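You operate a simulated robot arm through the tools that you are given. There is no shell and no other tool.

You run a simulated two-armed robot. Do the job below in one go: nothing can be reset, and whatever is moved stays where it is left.

Task
Put three bands on the coil on the turning plate.
Fine: one band each with the plate lever at 1, 2 and 3; leave the tying arm up.

The check looks at the end state, three seconds after you hand in, the way a careful person would. Anything else that was tipped, shoved, dropped, spilled or broken makes it a failure.

Robot
Two 7-joint arms with two-finger grippers on one trunk that stands fixed in place. Base frame: the origin is at the foot of the trunk, x ahead of it, y to its left, z up. Units: m, degrees, N and s.
The left shoulder is at [0.06, 0.179, 1.252], the right one opposite. With the tool pointing down near the work surface each hand reaches from about 0.1 to 0.62 m from the base axis, measured 20 degrees to its own side. Payload 1.96 kg a hand.
The TCP of each hand is the grasp point between the finger pads, 0.02 m short of the fingertips. In the tool frame z runs along the fingers and y along their closing line. Largest opening 0.072 m; the body of the gripper starts 0.038 m behind the TCP.
Orientation is told as [roll, pitch, yaw] about the base's x, y, z axes, in that order, counted from this pose: with the fingers straight down and closing along the base's y, the tool's x points along the base's -x, its y along +y and its z along -z.

Tools
- The arms move only by the tool jog_arm. It takes "left_targets", "right_targets" or both (then of equal length, played together; a hand with none holds still); each is a list of rows, each a list of 3 entries, a list of its own where there are three numbers: the gripper command, from -1 (shut) to 1 (fully open), values between in proportion, then the shift along the base's x, y, z in units of 25 mm (1.0 is 25 mm), then the turn, a rotation vector about the base's x, y, z in units of 5 degrees (1.0 is 5 degrees). In form: [[hand, [tx, ty, tz], [ax, ay, az]], ...]. A call has 1 to 20 rows; each row shifts and turns the commanded pose from where the row before left it. A call with a number of a shift or a turn outside -1 to 1 is refused whole. A row lasts 0.2 s, in which the tool goes at most 0.05 m and 8.6 degrees; a call with a longer step from one row to the next is refused whole, and so is a gripper value outside its range. A pose out of reach is approached as far as the arm can. The call stops where the force on the tool passes 50 N (or 10 N more than at its start, if that is more) or the arm is blocked; 0.2 s more then pass. Each finger travels about 0.153 m/s and halts on what it meets, pressing with about 29 N; the grip force reading is that of the motor and also rises with nothing between the fingers. The clock runs only during rows and for 0.2 s after the last one: add rows that do not move to give the fingers time. The reply holds the time, the measured pose of the TCP, the force on the tool along the base axes, the opening and the grip force, in the units named above and with some noise, with the torque about the TCP (base axes, N m) and any sound that the robot's microphone picked up.
- Cameras (640 x 400 px; columns grow to the right, rows downward): "scene" is now at [0.0062, 0.0311, 1.7911]; the picture's right is [0.41, -0.91, 0.00], its down [-0.76, -0.34, -0.55] and it looks along [0.50, 0.23, -0.83] (base axes); focal length 324 px, centre (320, 200). "left" rides on the left gripper at [0.071, -0.019, -0.082] in its tool frame; the picture's right is [0.26, 0.97, 0.00], its down [-0.67, 0.18, -0.72] and it looks along [-0.69, 0.19, 0.70] (tool axes); focal length 280 px, centre (320, 200). "right" rides on the right gripper at [0.071, 0.019, -0.082] in its tool frame; the picture's right is [-0.26, 0.97, 0.00], its down [-0.67, -0.18, -0.72] and it looks along [-0.69, -0.19, 0.70] (tool axes); focal length 280 px, centre (320, 200). There is no depth. A picture from a camera that has moved, and an enlarged one, comes with that camera's place and axes in the base frame and with its lens.
- camera(camera): a new picture of that camera. The clock stands still meanwhile.
- raise_lower(by): slides the trunk up (or, below 0, down) by that many m; the arms and the scene camera ride with it, the base frame stays. It gives what a move gives, with no picture.
- head_to(pan, tilt): turns the head with the scene camera to pan (to the left, within 86 degrees either way) and tilt (down, from -29 to 69), counted from straight ahead of the robot. It gives what a move gives.
- close_up(camera, box): a new picture of the part [left, top, right, bottom] of that camera's present view, enlarged. The clock stands still meanwhile.
- close_job(): hands the job in; it is judged then, once.

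Nothing tells you positions but the pictures and the camera data. Unless the task says otherwise, let go and move clear before handing in.

The tools are called as name(argument=value, ...) on one line, values as JSON. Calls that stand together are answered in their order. jog_arm: Moves the arms, as the interface text tells. Its arguments: {"type":"object","properties":{"left_targets":{"type":"array"},"right_targets":{"type":"array"}},"required":[]} The other tools are called the same way: raise_lower (by) slides the trunk up or down; head_to (pan, tilt) turns the head that bears the scene camera; camera (camera) takes a picture; close_up (camera, box) takes an enlarged picture of a part of a camera's view; close_job () hands the job in.

At the start:

```text
clock: 0.0
left_position: [0.4866, 0.3002, 1.2868]
left_ee_rot: [0.0, 0.1, 0.0]
left_contact_force: [0.0, 0.3, -0.2]
left_torque: [0.01, -0.03, -0.01]
left_grip_width: 0.072
left_finger_force: 0.1
right_position: [0.3302, -0.0799, 1.2857]
right_ee_rot: [0.1, -0.3, 0.0]
right_contact_force: [-0.2, 0.3, 0.0]
right_torque: [-0.04, 0.02, 0.0]
right_grip_width: 0.0719
right_finger_force: 0.1
trunk travel left (down, up): [-0.897, 0.093]
head pan, tilt: [24.2, 56.6]
```

scene: 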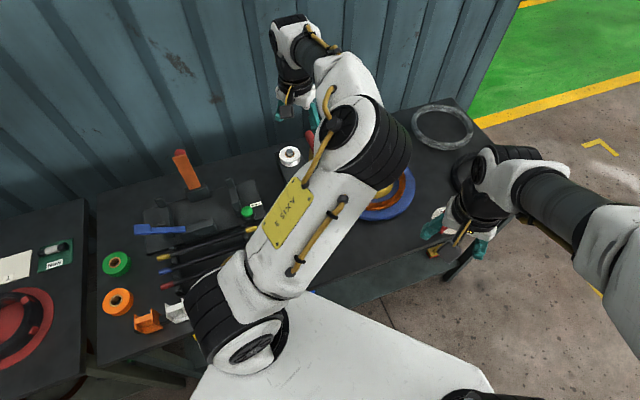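
right: 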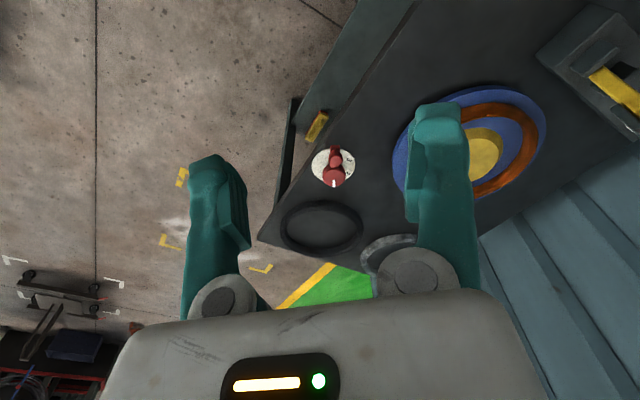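
left: 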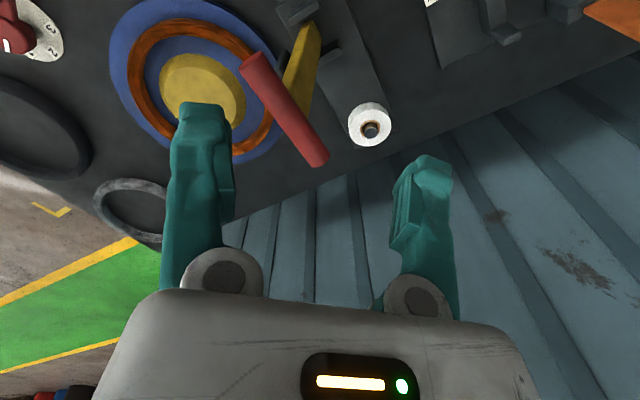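

The left arm hides much of the bench. I can make out a blue turning plate with an orange coil and a yellow hub, a red-knobbed dial (probably the plate lever), and a yellow arm with a red handle. I'll look closer before moving anything.

close_up(camera="left", box=[0, 0, 400, 250])

close_up(camera="right", box=[260, 0, 640, 240])

close_up(camera="scene", box=[0, 120, 320, 360])

close_up(camera="scene", box=[260, 80, 520, 290])

```text
1.60 times, centred on (200, 125) of left
camera zoom: at [0.4162, 0.2805, 1.3686], right [-0.26, 0.97, 0.0], down [0.67, 0.18, 0.72], along [0.69, 0.19, -0.7], focal length 449 px, centre (512, 320)
```

zoom: 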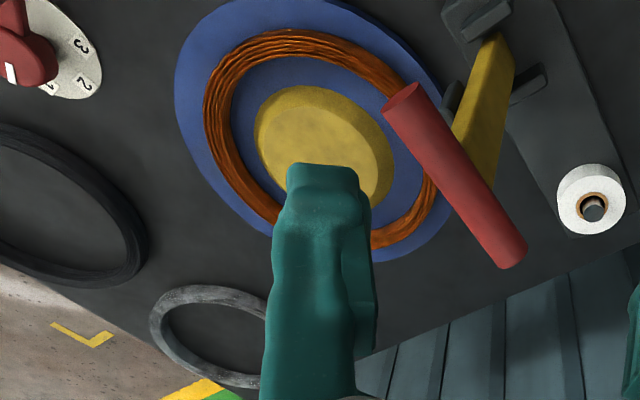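

```text
1.67 times, centred on (450, 120) of right
camera zoom: at [0.2597, -0.0594, 1.3673], right [0.26, 0.97, 0.0], down [0.67, -0.18, 0.72], along [0.69, -0.19, -0.7], focal length 467 px, centre (103, 333)
```

zoom: 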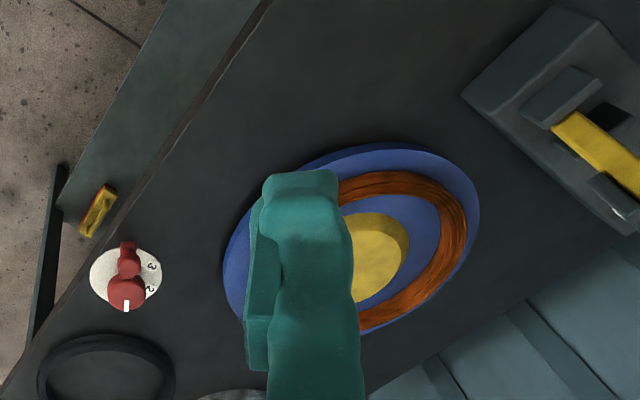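

```text
1.67 times, centred on (160, 240) of scene
camera zoom: at [0.0062, 0.0311, 1.7911], right [0.41, -0.91, 0.0], down [-0.76, -0.34, -0.55], along [0.5, 0.23, -0.83], focal length 540 px, centre (587, 133)
```

zoom: 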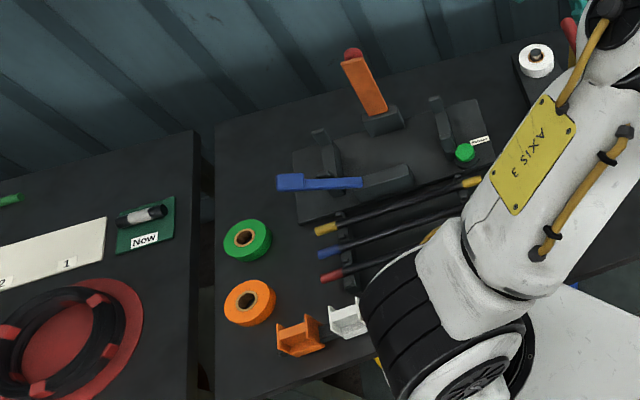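

```text
1.90 times, centred on (390, 185) of scene
camera zoom: at [0.0062, 0.0311, 1.7911], right [0.41, -0.91, 0.0], down [-0.76, -0.34, -0.55], along [0.5, 0.23, -0.83], focal length 617 px, centre (187, 229)
```

zoom: 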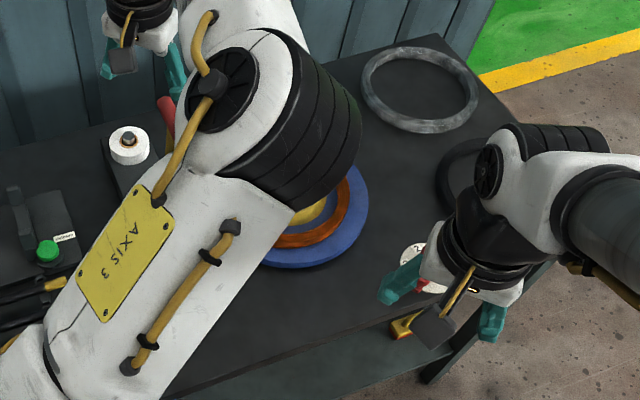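

The plate comes out near (0.64, 0.14, 0.90) and the dial near (0.61, -0.13). The left arm is in the way, so I'll draw it back and left at height to see the station.

jog_arm(left_targets=[[1, [-1, 0.8, 0.2], [0, 0, 0]], [1, [-1, 0.8, 0.2], [0, 0, 0]], [1, [-1, 0.8, 0.2], [0, 0, 0]], [1, [-1, 0.8, 0.2], [0, 0, 0]], [1, [-1, 0.8, 0.2], [0, 0, 0]], [1, [-1, 0.8, 0.2], [0, 0, 0]], [1, [-1, 0.8, 0], [0, 0, 0]], [1, [-1, 0.8, 0], [0, 0, 0]], [1, [-1, 0.8, 0], [0, 0, 0]], [1, [-1, 0.8, 0], [0, 0, 0]]])

camera(camera="scene")

camera(camera="left")

```text
clock: 2.2
left_position: [0.2332, 0.5017, 1.3158]
left_ee_rot: [-0.1, 0.0, 0.0]
left_contact_force: [-0.1, 0.2, -0.2]
left_torque: [0.01, 0.01, 0.0]
left_grip_width: 0.0719
left_finger_force: 0.0
right_position: [0.3289, -0.0779, 1.2874]
right_ee_rot: [-0.1, -0.2, -0.1]
right_contact_force: [1.3, -0.3, -0.1]
right_torque: [-0.02, -0.03, -0.01]
right_grip_width: 0.072
right_finger_force: 0.0
trunk travel left (down, up): [-0.897, 0.093]
head pan, tilt: [24.2, 56.6]
```

```text
taken
camera scene: at [0.0052, 0.0325, 1.7911], right [0.41, -0.91, 0.0], down [-0.76, -0.34, -0.55], along [0.5, 0.23, -0.83], focal length 324 px, centre (320, 200)
```

scene: 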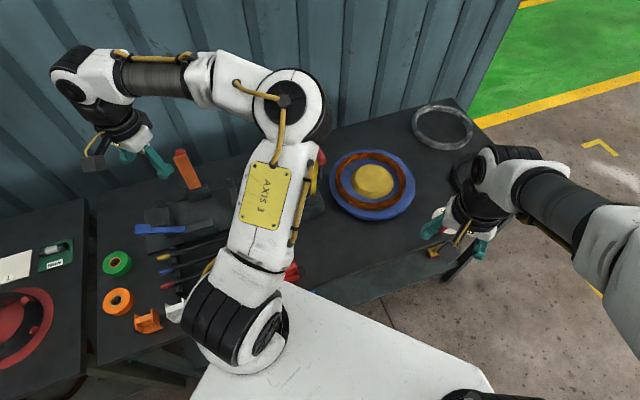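

```text
taken
camera left: at [0.1629, 0.4819, 1.3962], right [-0.26, 0.97, 0.0], down [0.67, 0.18, 0.72], along [0.69, 0.19, -0.7], focal length 280 px, centre (320, 200)
```

left: 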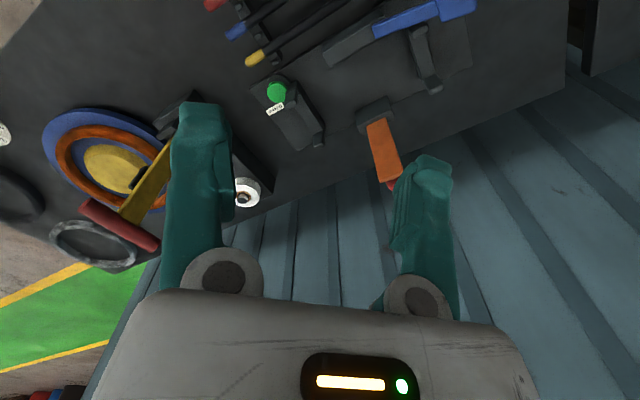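

The left arm still covers the tying device, so I'll swing it further left.

jog_arm(left_targets=[[1, [-0.6, 1, 0], [0, 0, 0]], [1, [-0.6, 1, 0], [0, 0, 0]], [1, [-0.6, 1, 0], [0, 0, 0]], [1, [-0.6, 1, 0], [0, 0, 0]], [1, [-0.6, 1, 0], [0, 0, 0]], [1, [-0.6, 1, 0], [0, 0, 0]], [1, [-0.6, 1, 0], [0, 0, 0]], [1, [-0.6, 1, 0], [0, 0, 0]]])

camera(camera="scene")

close_up(camera="scene", box=[250, 90, 490, 270])

```text
clock: 4.0
left_position: [0.1176, 0.7002, 1.3161]
left_ee_rot: [-0.1, -0.1, 0.0]
left_contact_force: [-0.4, 0.4, -0.6]
left_torque: [-0.05, 0.0, -0.02]
left_grip_width: 0.072
left_finger_force: 0.0
right_position: [0.3287, -0.0784, 1.2872]
right_ee_rot: [0.0, -0.4, 0.0]
right_contact_force: [0.3, 0.8, -0.5]
right_torque: [-0.05, -0.02, -0.04]
right_grip_width: 0.0719
right_finger_force: 0.1
trunk travel left (down, up): [-0.897, 0.093]
head pan, tilt: [24.2, 56.6]
```

```text
taken
camera scene: at [0.0048, 0.0331, 1.7911], right [0.41, -0.91, 0.0], down [-0.76, -0.34, -0.55], along [0.5, 0.22, -0.83], focal length 324 px, centre (320, 200)
```

scene: 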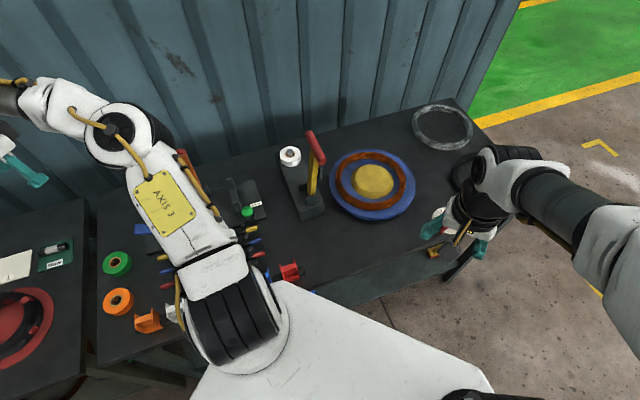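

```text
2.22 times, centred on (370, 180) of scene
camera zoom: at [0.0048, 0.0331, 1.7911], right [0.41, -0.91, 0.0], down [-0.76, -0.34, -0.55], along [0.5, 0.22, -0.83], focal length 720 px, centre (209, 244)
```

zoom: 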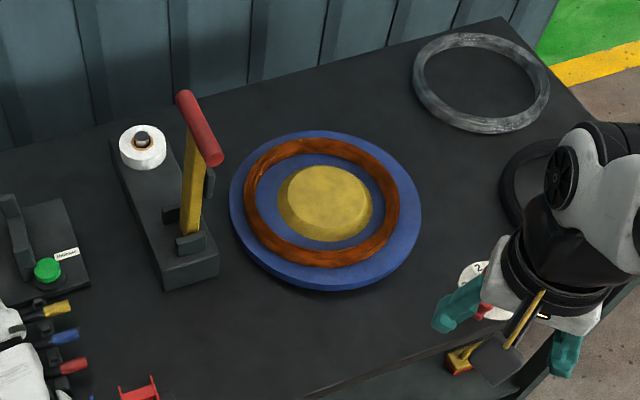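

The tying arm is yellow, stands upright with a red cross-handle, and is hinged so it swings toward the coil. The white tape roll sits behind it. I'll look closely at the dial and the other stations for instructions.

close_up(camera="right", box=[260, 90, 420, 210])

close_up(camera="scene", box=[270, 110, 350, 230])

close_up(camera="scene", box=[0, 210, 180, 390])

close_up(camera="scene", box=[410, 180, 510, 270])

```text
3.33 times, centred on (340, 150) of right
camera zoom: at [0.2586, -0.0579, 1.3676], right [0.26, 0.97, 0.0], down [0.67, -0.18, 0.72], along [0.69, -0.19, -0.7], focal length 935 px, centre (253, 367)
```

zoom: 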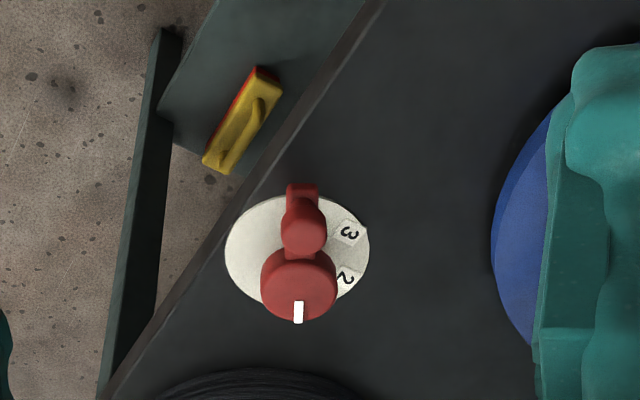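

```text
3.33 times, centred on (310, 170) of scene
camera zoom: at [0.0048, 0.0331, 1.7911], right [0.41, -0.91, 0.0], down [-0.76, -0.34, -0.55], along [0.5, 0.22, -0.83], focal length 1079 px, centre (353, 300)
```

zoom: 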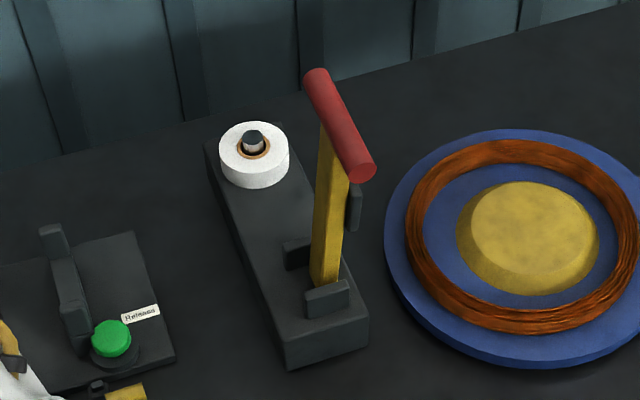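

```text
2.22 times, centred on (90, 300) of scene
camera zoom: at [0.0048, 0.0331, 1.7911], right [0.41, -0.91, 0.0], down [-0.76, -0.34, -0.55], along [0.5, 0.22, -0.83], focal length 720 px, centre (831, -22)
```

zoom: 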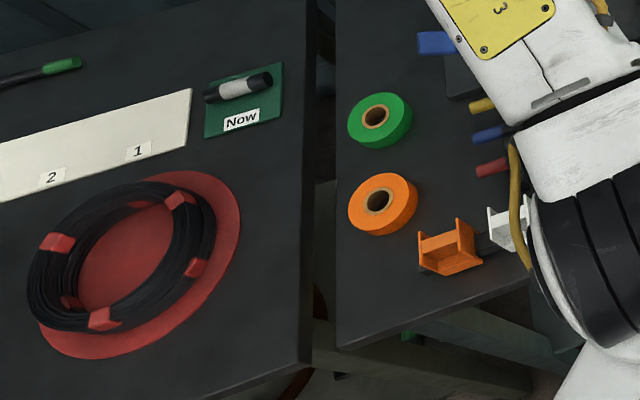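

```text
4.44 times, centred on (460, 225) of scene
camera zoom: at [0.0048, 0.0331, 1.7911], right [0.41, -0.91, 0.0], down [-0.76, -0.34, -0.55], along [0.5, 0.22, -0.83], focal length 1439 px, centre (-302, 89)
```

zoom: 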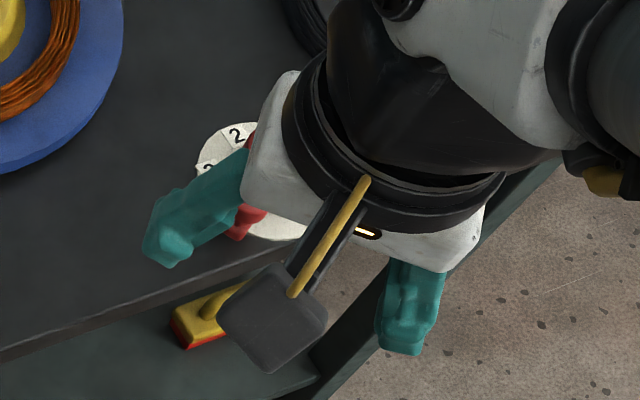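

Next to the tape roll there is a separate "Release" button belonging to another fixture, which I'll leave alone. I'll bring the right hand down for a closer look at the dial with its wrist camera.

jog_arm(right_targets=[[1, [0.36, -0.25, -1], [0, 0, 0]], [1, [0.36, -0.25, -1], [0, 0, 0]], [1, [0.36, -0.25, -1], [0, 0, 0]], [1, [0.36, -0.25, -1], [0, 0, 0]], [1, [0.36, -0.25, -1], [0, 0, 0]], [1, [0.36, -0.25, -1], [0, 0, 0]], [1, [0.36, -0.25, -1], [0, 0, 0]], [1, [0.36, -0.25, -0.5], [0, 0, 0]]])

camera(camera="right")

camera(camera="scene")

```text
clock: 5.8
left_position: [0.1189, 0.6994, 1.3174]
left_ee_rot: [0.0, -0.1, 0.0]
left_contact_force: [-0.3, 0.1, 0.0]
left_torque: [-0.01, 0.0, -0.01]
left_grip_width: 0.0719
left_finger_force: 0.0
right_position: [0.4015, -0.1281, 1.097]
right_ee_rot: [0.1, -0.3, 0.1]
right_contact_force: [0.2, -0.1, -0.7]
right_torque: [0.0, 0.01, 0.01]
right_grip_width: 0.0719
right_finger_force: 0.1
trunk travel left (down, up): [-0.897, 0.093]
head pan, tilt: [24.2, 56.6]
```

```text
taken
camera right: at [0.3325, -0.1094, 1.1783], right [0.26, 0.97, 0.0], down [0.67, -0.18, 0.72], along [0.69, -0.19, -0.7], focal length 280 px, centre (320, 200)
```

right: 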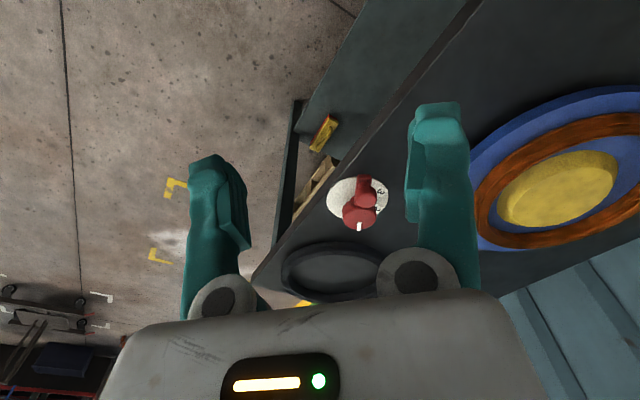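

```text
taken
camera scene: at [0.007, 0.0309, 1.7911], right [0.41, -0.91, 0.0], down [-0.76, -0.34, -0.55], along [0.5, 0.23, -0.84], focal length 324 px, centre (320, 200)
```

scene: 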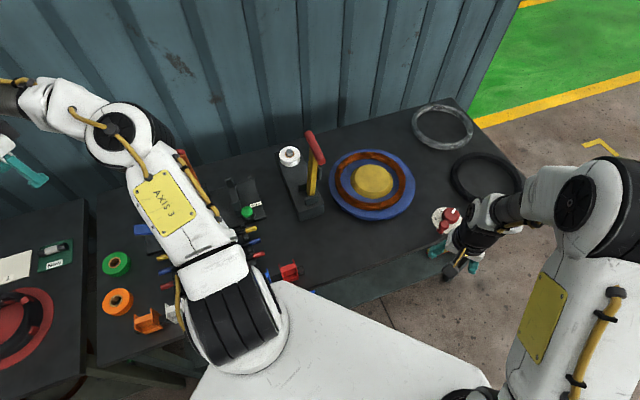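

close_up(camera="right", box=[310, 160, 410, 240])

close_up(camera="scene", box=[420, 190, 480, 240])

```text
5.00 times, centred on (360, 200) of right
camera zoom: at [0.3325, -0.1094, 1.1783], right [0.26, 0.97, 0.0], down [0.67, -0.18, 0.72], along [0.69, -0.19, -0.7], focal length 1402 px, centre (120, 200)
```

zoom: 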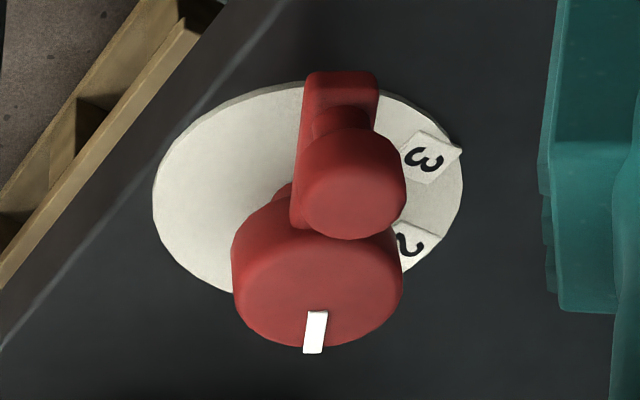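

```text
8.00 times, centred on (450, 215) of scene
camera zoom: at [0.007, 0.0309, 1.7911], right [0.41, -0.91, 0.0], down [-0.76, -0.34, -0.55], along [0.5, 0.23, -0.84], focal length 2590 px, centre (-720, 80)
```

zoom: 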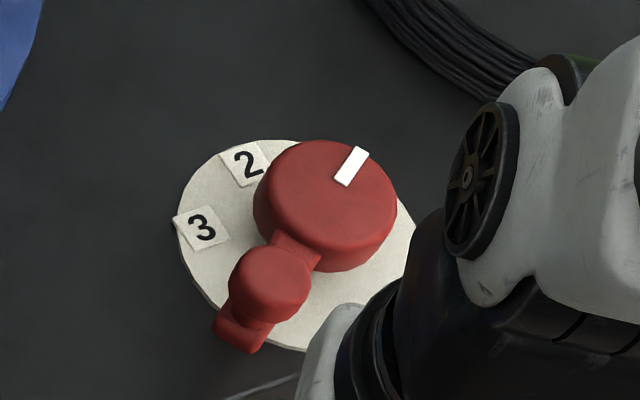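

Dial: centre about (0.627, -0.133). The white mark points at the hidden label 1, with 2 and 3 about 57° apart counter-clockwise, and the crank knob is at about (0.585, -0.118, 0.93). The red tying handle runs from about (0.50, 0.25, 1.16) to (0.58, 0.325, 1.145). I'll bring the left hand nearer to view the tying device.

jog_arm(left_targets=[[1, [0.4, -1, -0.2], [0, 0, 0]], [1, [0.4, -1, -0.2], [0, 0, 0]], [1, [0.4, -1, -0.2], [0, 0, 0]], [1, [0.4, -1, -0.2], [0, 0, 0]], [1, [0.4, -1, -0.2], [0, 0, 0]], [1, [0.4, -1, -0.2], [0, 0, 0]], [1, [0.4, -1, -0.2], [0, 0, 0]], [1, [0.4, -1, -0.2], [0, 0, 0]], [1, [0.4, -1, -0.2], [0, 0, 0]], [1, [0.4, -1, -0.2], [0, 0, 0]], [1, [0.4, -1, -0.2], [0, 0, 0]], [1, [0.4, -1, -0.2], [0, 0, 0]], [1, [0.4, -1, -0.2], [0, 0, 0]], [1, [0.4, -1, -0.2], [0, 0, 0]], [1, [0.4, -1, -0.2], [0, 0, 0]], [1, [0.4, -1, -0.2], [0, 0, 0]]])

camera(camera="left")

camera(camera="scene")

```text
clock: 9.2
left_position: [0.2762, 0.2989, 1.2354]
left_ee_rot: [0.0, 0.0, 0.0]
left_contact_force: [-1.3, -0.3, 0.9]
left_torque: [0.03, 0.01, 0.02]
left_grip_width: 0.072
left_finger_force: 0.0
right_position: [0.402, -0.1296, 1.0972]
right_ee_rot: [0.2, -0.2, -0.1]
right_contact_force: [0.2, 0.0, -0.4]
right_torque: [0.05, 0.01, 0.04]
right_grip_width: 0.0718
right_finger_force: 0.0
trunk travel left (down, up): [-0.897, 0.093]
head pan, tilt: [24.2, 56.6]
```

```text
taken
camera left: at [0.2061, 0.2799, 1.3169], right [-0.26, 0.96, 0.0], down [0.67, 0.18, 0.72], along [0.69, 0.19, -0.7], focal length 280 px, centre (320, 200)
```

left: 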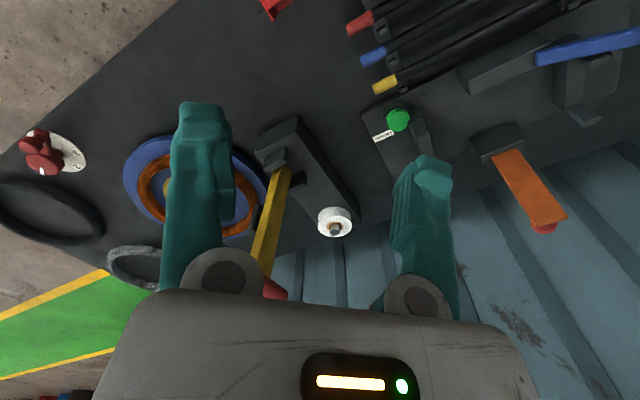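

```text
taken
camera scene: at [0.006, 0.0296, 1.7912], right [0.41, -0.91, 0.0], down [-0.76, -0.34, -0.55], along [0.5, 0.23, -0.83], focal length 324 px, centre (320, 200)
```

scene: 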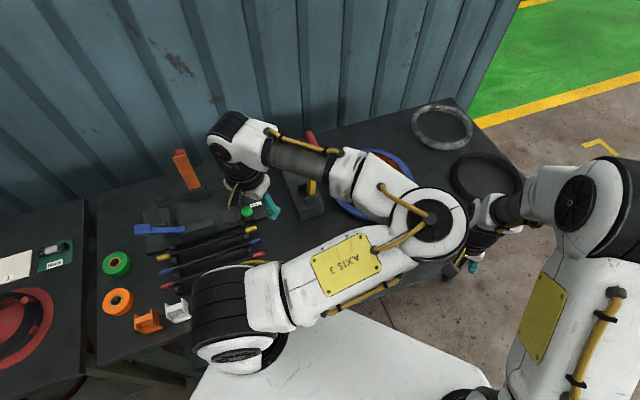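

The left elbow bulges inward, so the right hand needs to be further right to avoid a clash. I'll move it away, then bring the left hand above the near end of the red handle, yawed 42° to match the bar and tilted 25°.

jog_arm(right_targets=[[1, [-0.2, -1, 0.2], [0, 0, 0]], [1, [-0.2, -1, 0.2], [0, 0, 0]], [1, [-0.2, -1, 0.2], [0, 0, 0]], [1, [-0.2, -1, 0.2], [0, 0, 0]], [1, [-0.2, -1, 0.2], [0, 0, 0]], [1, [-0.2, -1, 0.2], [0, 0, 0]], [1, [-0.2, -1, 0.2], [0, 0, 0]], [1, [-0.2, -1, 0.2], [0, 0, 0]], [1, [-0.2, -1, 0.2], [0, 0, 0]]])

jog_arm(left_targets=[[1, [0, 0, 0.9], [0, 0, 0]], [1, [0, 0, 0.9], [0, 0, 0]], [1, [0.93, -0.27, 0], [0, 0, 0.933]], [1, [0.93, -0.27, 0], [0, 0, 0.933]], [1, [0.93, -0.27, 0], [0, 0, 0.933]], [1, [0.93, -0.27, 0], [0, 0, 0.933]], [1, [0.93, -0.27, 0], [0, 0, 0.933]], [1, [0.93, -0.27, 0], [0, 0, 0.933]], [1, [0.93, -0.27, 0], [0, 0, 0.933]], [1, [0.93, -0.27, 0], [0, 0, 0.933]], [1, [0.93, -0.27, 0], [0, 0, 0.933]], [1, [0, 0, 0], [0.669, -0.743, 0]], [1, [0, 0, 0], [0.669, -0.743, 0]], [1, [0, 0, 0], [0.669, -0.743, 0]], [1, [0, 0, 0], [0.669, -0.743, 0]], [1, [0, 0, 0], [0.669, -0.743, 0]]])

camera(camera="left")

camera(camera="scene")

camera(camera="right")

```text
clock: 11.2
left_position: [0.2763, 0.2995, 1.2348]
left_ee_rot: [0.0, 0.0, 0.1]
left_contact_force: [0.2, -1.0, 0.2]
left_torque: [0.01, 0.02, 0.01]
left_grip_width: 0.0721
left_finger_force: 0.0
right_position: [0.3586, -0.3548, 1.1453]
right_ee_rot: [0.2, -0.2, 0.0]
right_contact_force: [0.1, 0.5, -1.0]
right_torque: [-0.02, -0.02, -0.02]
right_grip_width: 0.072
right_finger_force: 0.0
trunk travel left (down, up): [-0.897, 0.093]
head pan, tilt: [24.2, 56.6]
```

```text
clock: 14.6
left_position: [0.4855, 0.2391, 1.2826]
left_ee_rot: [0.0, -25.0, 42.0]
left_contact_force: [0.0, -0.1, 0.4]
left_torque: [-0.03, -0.01, 0.02]
left_grip_width: 0.0721
left_finger_force: 0.1
right_position: [0.3578, -0.3541, 1.1457]
right_ee_rot: [0.2, -0.3, 0.0]
right_contact_force: [0.8, 0.7, 1.2]
right_torque: [-0.04, 0.01, -0.02]
right_grip_width: 0.0722
right_finger_force: 0.1
trunk travel left (down, up): [-0.897, 0.093]
head pan, tilt: [24.2, 56.6]
```

```text
taken
camera left: at [0.4247, 0.1581, 1.326], right [-0.82, 0.56, -0.11], down [0.11, 0.34, 0.93], along [0.56, 0.76, -0.34], focal length 280 px, centre (320, 200)
```

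left: 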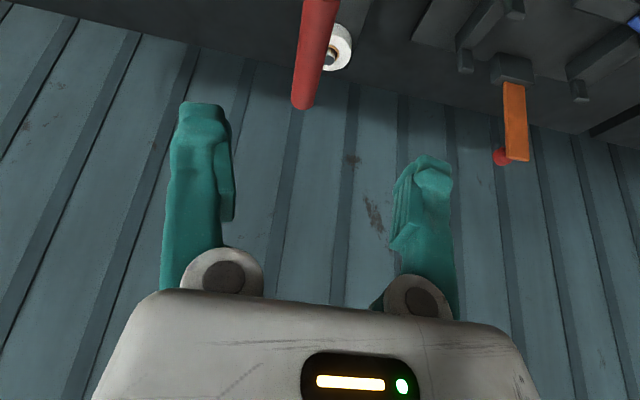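

```text
taken
camera scene: at [0.0056, 0.0304, 1.7911], right [0.41, -0.91, 0.0], down [-0.76, -0.34, -0.55], along [0.5, 0.23, -0.83], focal length 324 px, centre (320, 200)
```

scene: 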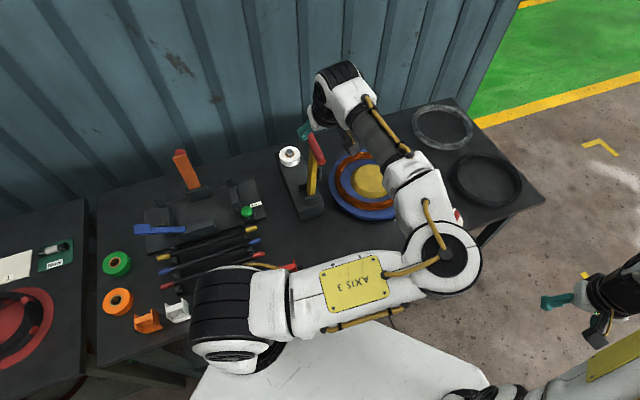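

```text
taken
camera right: at [0.2878, -0.3349, 1.2261], right [0.26, 0.97, 0.0], down [0.67, -0.18, 0.72], along [0.69, -0.19, -0.7], focal length 280 px, centre (320, 200)
```

right: 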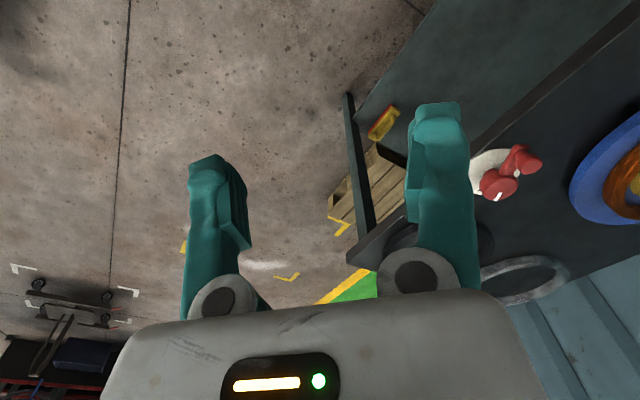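

The left camera confirms the bar position, with the far end projecting exactly where predicted. Now I'll lower the open fingers around the near part of the bar and check before gripping.

jog_arm(left_targets=[[1, [0.183, 0.16, -0.83], [0, 0, 0]], [1, [0.183, 0.16, -0.83], [0, 0, 0]], [1, [0.183, 0.16, -0.83], [0, 0, 0]], [1, [0.183, 0.16, -0.83], [0, 0, 0]], [1, [0.183, 0.16, -0.83], [0, 0, 0]], [1, [0.183, 0.16, -0.83], [0, 0, 0]]])

camera(camera="left")

close_up(camera="scene", box=[270, 60, 430, 230])

```text
clock: 16.0
left_position: [0.5139, 0.2648, 1.1541]
left_ee_rot: [0.0, -25.0, 42.1]
left_contact_force: [-0.4, -1.0, 0.1]
left_torque: [-0.02, -0.01, -0.01]
left_grip_width: 0.0719
left_finger_force: 0.0
right_position: [0.3593, -0.3548, 1.1444]
right_ee_rot: [0.1, -0.2, 0.1]
right_contact_force: [0.8, 0.6, 0.6]
right_torque: [0.01, -0.03, 0.0]
right_grip_width: 0.0718
right_finger_force: 0.1
trunk travel left (down, up): [-0.897, 0.093]
head pan, tilt: [24.2, 56.6]
```

```text
taken
camera left: at [0.4539, 0.1841, 1.1988], right [-0.82, 0.56, -0.11], down [0.11, 0.34, 0.93], along [0.56, 0.76, -0.34], focal length 280 px, centre (320, 200)
```

left: 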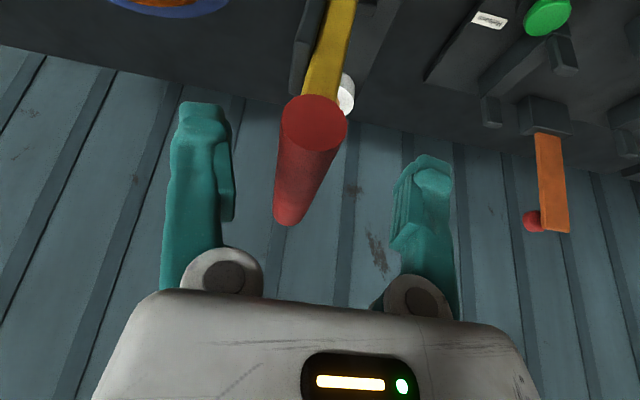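

```text
2.35 times, centred on (350, 145) of scene
camera zoom: at [0.0068, 0.0314, 1.7911], right [0.41, -0.91, 0.0], down [-0.76, -0.34, -0.55], along [0.5, 0.23, -0.84], focal length 762 px, centre (249, 329)
```

zoom: 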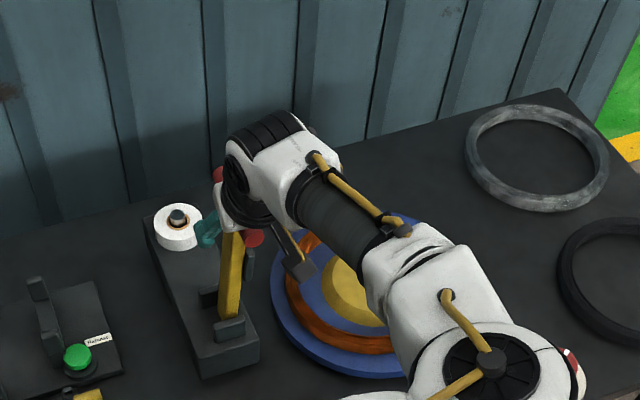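

The bar turns out slightly lower (z about 1.137) and thicker (about 26 mm) than I first estimated. I'll go a bit further down and along it, then grip.

jog_arm(left_targets=[[1, [0.36, 0.32, -0.55], [0, 0, 0]], [0.1, [0, 0, 0], [0, 0, 0]], [-0.3, [0, 0, 0], [0, 0, 0]], [-0.6, [0, 0, 0], [0, 0, 0]]])

camera(camera="left")

```text
clock: 17.0
left_position: [0.525, 0.2694, 1.1417]
left_ee_rot: [0.1, -25.0, 42.0]
left_contact_force: [10.0, -8.5, -4.2]
left_torque: [-0.15, 0.13, -0.02]
left_grip_width: 0.0228
left_finger_force: 7.2
right_position: [0.3602, -0.3566, 1.1439]
right_ee_rot: [0.1, -0.1, 0.1]
right_contact_force: [0.1, -0.2, 0.2]
right_torque: [0.0, 0.0, 0.0]
right_grip_width: 0.0721
right_finger_force: 0.1
trunk travel left (down, up): [-0.897, 0.093]
head pan, tilt: [24.2, 56.6]
```

```text
taken
camera left: at [0.4651, 0.1888, 1.1856], right [-0.82, 0.56, -0.11], down [0.11, 0.34, 0.93], along [0.56, 0.75, -0.34], focal length 280 px, centre (320, 200)
```

left: 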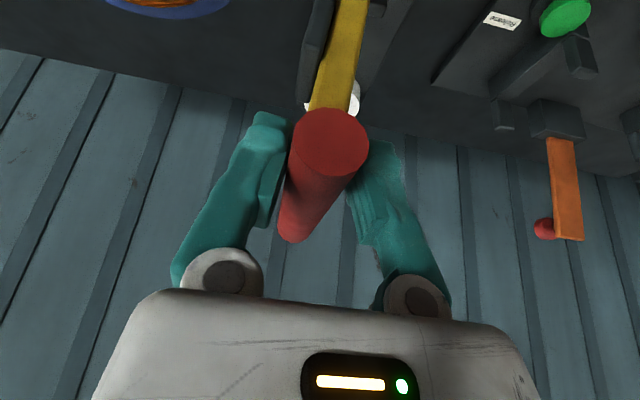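

I have the handle gripped; the bar is about 23 mm across. I'll swing it toward the plate along its arc in small steps, watching the force.

jog_arm(left_targets=[[-1, [0, 0, 0], [0, 0, 0]], [-1, [0.65, -0.722, -0.184], [0, 0, 0]], [-1, [0.632, -0.701, -0.296], [0, 0, 0]]])

camera(camera="left")

```text
clock: 17.8
left_position: [0.546, 0.2481, 1.1347]
left_ee_rot: [0.4, -25.1, 41.9]
left_contact_force: [-3.1, -3.1, 10.3]
left_torque: [-0.33, 0.76, 0.69]
left_grip_width: 0.0216
left_finger_force: 40.2
left hand out of reach, approached as far as the arm can: row 3
right_position: [0.3607, -0.3552, 1.1438]
right_ee_rot: [0.1, -0.2, 0.0]
right_contact_force: [1.4, -0.1, 0.0]
right_torque: [-0.04, 0.01, 0.0]
right_grip_width: 0.0721
right_finger_force: 0.1
trunk travel left (down, up): [-0.897, 0.093]
head pan, tilt: [24.2, 56.6]
```

```text
taken
camera left: at [0.4852, 0.1673, 1.1793], right [-0.82, 0.56, -0.11], down [0.11, 0.34, 0.93], along [0.56, 0.76, -0.34], focal length 280 px, centre (320, 200)
```

left: 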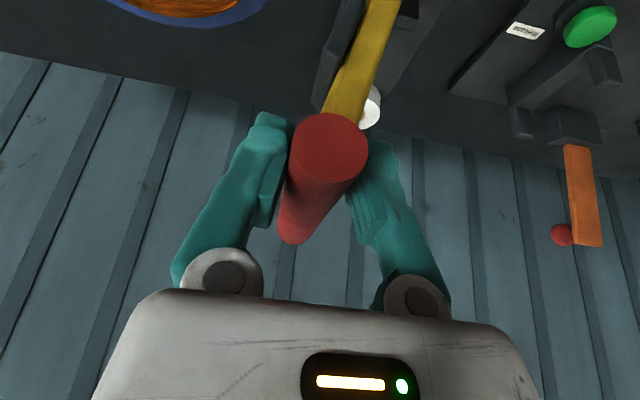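

The hand reports out of reach in this orientation, although the handle itself moves freely. I'll try tipping the tool about the bar axis, since the bar rolls in the grip, to free up reach.

jog_arm(left_targets=[[-1, [0, 0, 0], [-0.743, -0.669, 0]], [-1, [0, 0, 0], [-0.743, -0.669, 0]], [-1, [0, 0, 0], [0, 0, 0]]])

```text
clock: 18.6
left_position: [0.5429, 0.2455, 1.136]
left_ee_rot: [-11.0, -24.3, 46.6]
left_contact_force: [-15.1, -8.5, -21.8]
left_torque: [0.17, 0.27, 0.55]
left_grip_width: 0.0189
left_finger_force: 40.5
right_position: [0.3576, -0.3544, 1.143]
right_ee_rot: [0.0, -0.2, 0.0]
right_contact_force: [0.5, -0.1, -0.7]
right_torque: [0.0, 0.01, 0.01]
right_grip_width: 0.0723
right_finger_force: 0.0
trunk travel left (down, up): [-0.897, 0.093]
head pan, tilt: [24.2, 56.6]
```

camera(camera="left")

camera(camera="scene")

```text
taken
camera left: at [0.4765, 0.171, 1.1825], right [-0.8, 0.53, -0.28], down [0.0, 0.46, 0.89], along [0.6, 0.71, -0.37], focal length 280 px, centre (320, 200)
```

left: 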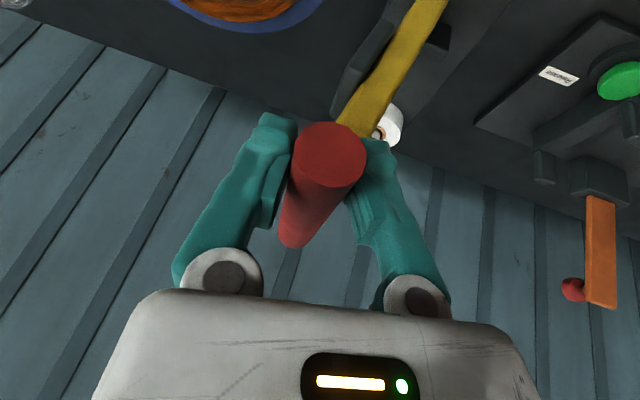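

```text
taken
camera scene: at [0.005, 0.0302, 1.7908], right [0.41, -0.91, 0.0], down [-0.76, -0.34, -0.55], along [0.5, 0.23, -0.83], focal length 324 px, centre (320, 200)
```

scene: 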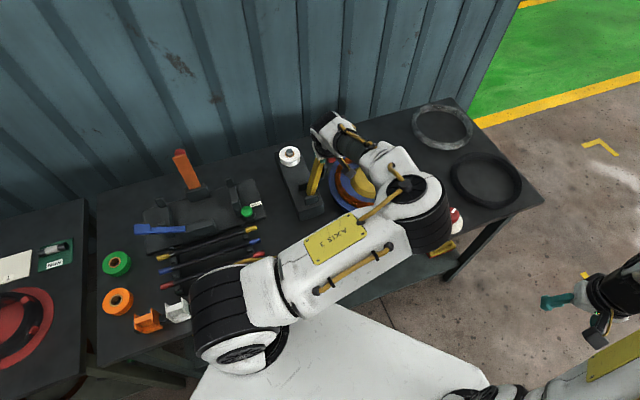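

The left elbow has shifted forward over the plate. I'll turn the right hand's camera to look left and check clearances from the side.

jog_arm(right_targets=[[1, [0, 0, 0], [0, 0, 1]], [1, [0, 0, 0], [0, 0, 1]], [1, [0, 0, 0], [0, 0, 1]], [1, [0, 0, 0], [0, 0, 1]], [1, [0, 0, 0], [0, 0, 1]], [1, [0, 0, 0], [0, 0, 1]], [1, [0, 0, 0], [0, 0, 1]], [1, [0, 0, 0], [0, 0, 1]], [1, [0, 0, 0], [0, 0, 1]], [1, [0, 0, 0], [0, 0, 1]], [1, [0, 0, 0], [0, 0, 1]], [1, [0, 0, 0], [0, 0, 1]], [1, [0, 0, 0], [0.866, -0.5, 0]], [1, [0, 0, 0], [0.866, -0.5, 0]], [1, [0, 0, 0], [0.866, -0.5, 0]], [1, [0, 0, 0], [0.866, -0.5, 0]]])

camera(camera="right")

```text
clock: 22.0
left_position: [0.5421, 0.2466, 1.1361]
left_ee_rot: [-11.0, -24.2, 46.5]
left_contact_force: [-21.7, -11.6, -33.6]
left_torque: [-0.12, 0.48, 0.51]
left_grip_width: 0.0187
left_finger_force: 39.6
right_position: [0.3557, -0.3549, 1.1427]
right_ee_rot: [0.0, -20.3, 60.0]
right_contact_force: [0.1, 0.0, 0.0]
right_torque: [0.0, -0.01, -0.02]
right_grip_width: 0.072
right_finger_force: 0.0
trunk travel left (down, up): [-0.897, 0.093]
head pan, tilt: [24.2, 56.6]
```

```text
taken
camera right: at [0.2931, -0.4273, 1.1956], right [-0.71, 0.69, 0.09], down [0.35, 0.24, 0.91], along [0.61, 0.68, -0.42], focal length 280 px, centre (320, 200)
```

right: 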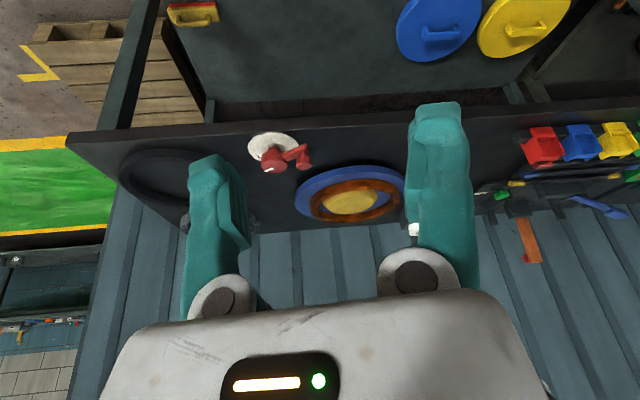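

The elbow is well above the plate, so nothing is touching there. The grip is straining though, so I'll return the handle to its starting position and release it. Then I'll look for a better trunk height and hand orientation.

jog_arm(left_targets=[[-1, [-0.36, 0.47, 0], [0.743, 0.669, 0]], [-1, [-0.3, 0.4, 0], [0.743, 0.669, 0]], [-1, [0, 0, 0], [0, 0, 0]]])

camera(camera="left")

```text
clock: 22.8
left_position: [0.5255, 0.2641, 1.1378]
left_ee_rot: [0.0, -25.0, 41.9]
left_contact_force: [-17.8, -18.2, -14.1]
left_torque: [-0.67, 0.42, 0.29]
left_grip_width: 0.018
left_finger_force: 39.5
right_position: [0.3543, -0.3585, 1.1438]
right_ee_rot: [0.2, -20.3, 60.0]
right_contact_force: [0.3, -0.2, 0.2]
right_torque: [0.0, -0.01, 0.0]
right_grip_width: 0.0719
right_finger_force: 0.0
trunk travel left (down, up): [-0.897, 0.093]
head pan, tilt: [24.2, 56.6]
```

```text
taken
camera left: at [0.4656, 0.1834, 1.1819], right [-0.82, 0.56, -0.11], down [0.11, 0.34, 0.93], along [0.56, 0.76, -0.34], focal length 280 px, centre (320, 200)
```

left: 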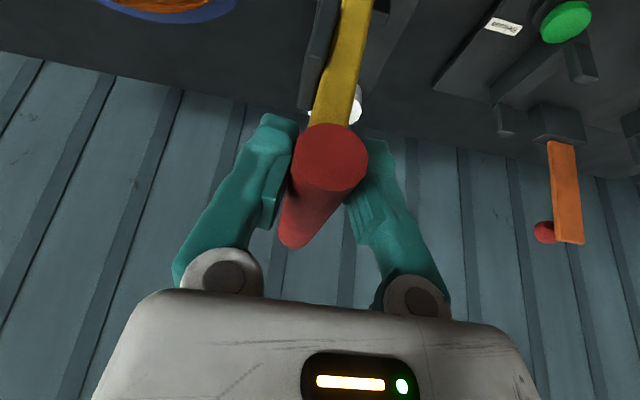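

The handle is back where it started, so I'll open the fingers and lift clear along the tool axis.

jog_arm(left_targets=[[-0.2, [0, 0, 0], [0, 0, 0]], [0.4, [0, 0, 0], [0, 0, 0]], [1, [0, 0, 0], [0, 0, 0]], [1, [-0.31, -0.28, 0.9], [0, 0, 0]], [1, [-0.31, -0.28, 0.9], [0, 0, 0]], [1, [-0.31, -0.28, 0.9], [0, 0, 0]], [1, [-0.31, -0.28, 0.9], [0, 0, 0]]])

camera(camera="left")

camera(camera="scene")

```text
clock: 24.4
left_position: [0.4941, 0.2389, 1.2269]
left_ee_rot: [-0.1, -25.1, 42.0]
left_contact_force: [-0.4, 0.4, 0.2]
left_torque: [-0.01, 0.0, -0.02]
left_grip_width: 0.072
left_finger_force: 0.0
right_position: [0.3568, -0.3544, 1.1444]
right_ee_rot: [0.1, -20.3, 60.0]
right_contact_force: [-0.5, 0.4, -0.4]
right_torque: [0.02, -0.02, 0.02]
right_grip_width: 0.0719
right_finger_force: 0.1
trunk travel left (down, up): [-0.897, 0.093]
head pan, tilt: [24.2, 56.6]
```

```text
taken
camera left: at [0.4338, 0.1587, 1.2714], right [-0.82, 0.56, -0.11], down [0.11, 0.34, 0.93], along [0.56, 0.76, -0.34], focal length 280 px, centre (320, 200)
```

left: 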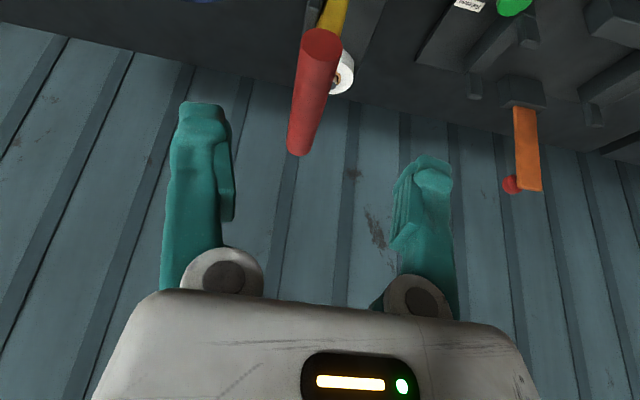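

```text
taken
camera scene: at [0.0048, 0.0302, 1.7911], right [0.41, -0.91, 0.0], down [-0.76, -0.34, -0.55], along [0.5, 0.23, -0.83], focal length 324 px, centre (320, 200)
```

scene: 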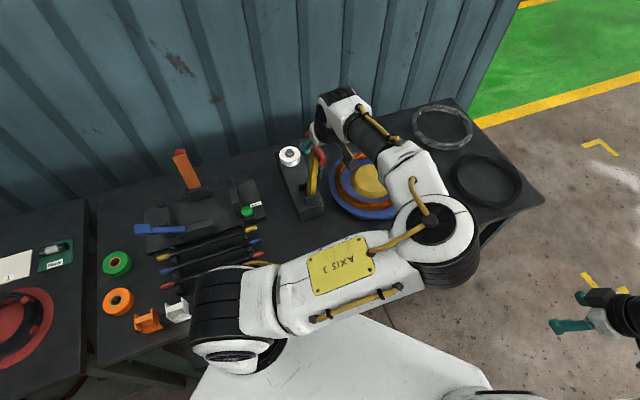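

The handle stays upright by itself. I'll test whether the left arm can make the whole sweep by rehearsing it 0.15 m higher in free space, which matches having the trunk lowered by 0.15 m.

jog_arm(left_targets=[[1, [0.4, 0.4, 0.9], [0, 0, 0]], [1, [0.4, 0.4, 0.9], [0, 0, 0]], [1, [0.4, 0.4, 0.9], [0, 0, 0]], [1, [0.83, -0.92, -0.62], [0, 0, 0]], [1, [0.83, -0.92, -0.62], [0, 0, 0]], [1, [0.83, -0.92, -0.62], [0, 0, 0]], [1, [0.83, -0.92, -0.62], [0, 0, 0]], [1, [0.28, -0.31, -0.95], [0, 0, 0]], [1, [0.28, -0.31, -0.95], [0, 0, 0]], [1, [0.28, -0.31, -0.95], [0, 0, 0]], [1, [0.28, -0.31, -0.95], [0, 0, 0]], [1, [0.28, -0.31, -0.95], [0, 0, 0]], [1, [0.28, -0.31, -0.95], [0, 0, 0]]])

camera(camera="scene")

```text
clock: 27.2
left_position: [0.5407, 0.2525, 1.2756]
left_ee_rot: [-0.1, -25.0, 41.9]
left_contact_force: [0.5, -0.1, -0.2]
left_torque: [0.01, 0.01, -0.02]
left_grip_width: 0.0719
left_finger_force: 0.1
left hand out of reach, approached as far as the arm can: row 4, 5, 6, 7, 8, 9, 10, 11, 12, 13
right_position: [0.3575, -0.3553, 1.1444]
right_ee_rot: [0.2, -20.2, 59.9]
right_contact_force: [0.0, 0.5, 0.5]
right_torque: [0.01, 0.02, -0.01]
right_grip_width: 0.0721
right_finger_force: 0.1
trunk travel left (down, up): [-0.897, 0.093]
head pan, tilt: [24.2, 56.6]
```

```text
taken
camera scene: at [0.0067, 0.0309, 1.7911], right [0.41, -0.91, 0.0], down [-0.76, -0.34, -0.55], along [0.5, 0.23, -0.83], focal length 324 px, centre (320, 200)
```

scene: 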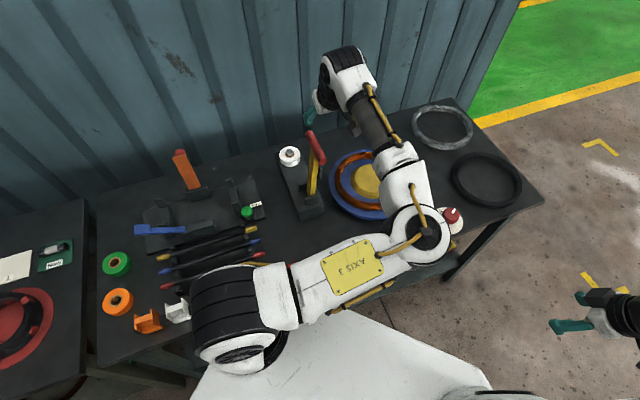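

The limit looks like wrist orientation rather than distance. I'll unwind the yaw and see whether the same sweep becomes reachable.

jog_arm(left_targets=[[1, [0, 0, 0], [0, 0, -1]], [1, [0, 0, 0], [0, 0, -1]], [1, [0, 0, 0], [0, 0, -1]], [1, [0, 0, 0], [0, 0, -1]], [1, [0, 0, 0], [0, 0, -1]], [1, [0, 0, 0], [0, 0, -1]], [1, [0, 0, 0], [0, 0, -1]], [1, [0, 0, 0], [0, 0, -1]], [1, [0.75, -0.9, -0.5], [0, 0, 0]], [1, [0.75, -0.9, -0.5], [0, 0, 0]], [1, [0.75, -0.9, -0.5], [0, 0, 0]], [1, [0.28, -0.31, -0.95], [0, 0, 0]], [1, [0.28, -0.31, -0.95], [0, 0, 0]], [1, [0.28, -0.31, -0.95], [0, 0, 0]], [1, [0.28, -0.31, -0.95], [0, 0, 0]], [1, [0.28, -0.31, -0.95], [0, 0, 0]], [1, [0.28, -0.31, -0.95], [0, 0, 0]]])

camera(camera="scene")

```text
clock: 30.8
left_position: [0.6375, 0.141, 1.0961]
left_ee_rot: [0.1, -25.0, 1.9]
left_contact_force: [-0.8, 0.0, -0.3]
left_torque: [-0.01, -0.03, 0.02]
left_grip_width: 0.0721
left_finger_force: 0.0
right_position: [0.3582, -0.3564, 1.1434]
right_ee_rot: [0.1, -20.2, 60.0]
right_contact_force: [0.1, 0.4, 0.6]
right_torque: [0.03, -0.02, 0.02]
right_grip_width: 0.072
right_finger_force: 0.0
trunk travel left (down, up): [-0.897, 0.093]
head pan, tilt: [24.2, 56.6]
```

```text
taken
camera scene: at [0.007, 0.0308, 1.7912], right [0.41, -0.91, 0.0], down [-0.76, -0.34, -0.55], along [0.5, 0.23, -0.84], focal length 324 px, centre (320, 200)
```

scene: 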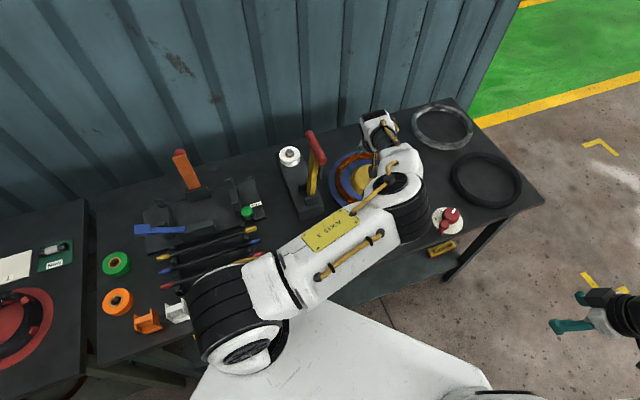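

With near-zero yaw the far end is reachable. I'll find how much yaw is allowed here.

jog_arm(left_targets=[[1, [0, 0, 0], [0, 0, 1]], [1, [0, 0, 0], [0, 0, 1]], [1, [0, 0, 0], [0, 0, 1]], [1, [0, 0, 0], [0, 0, 1]], [1, [0, 0, 0], [0, 0, 1]], [1, [0, 0, 0], [0, 0, 1]], [1, [0, 0, 0], [0, 0, 1]], [1, [0, 0, 0], [0, 0, 1]]])

```text
clock: 32.6
left_position: [0.6381, 0.1413, 1.0973]
left_ee_rot: [0.1, -25.0, 19.5]
left_contact_force: [-0.4, 0.4, -0.5]
left_torque: [0.0, -0.02, -0.02]
left_grip_width: 0.0722
left_finger_force: 0.1
left hand out of reach, approached as far as the arm can: row 5, 6, 7, 8
right_position: [0.3576, -0.3543, 1.1446]
right_ee_rot: [0.1, -20.2, 59.9]
right_contact_force: [-0.5, -0.6, 0.3]
right_torque: [-0.04, -0.03, 0.01]
right_grip_width: 0.0719
right_finger_force: 0.1
trunk travel left (down, up): [-0.897, 0.093]
head pan, tilt: [24.2, 56.6]
```

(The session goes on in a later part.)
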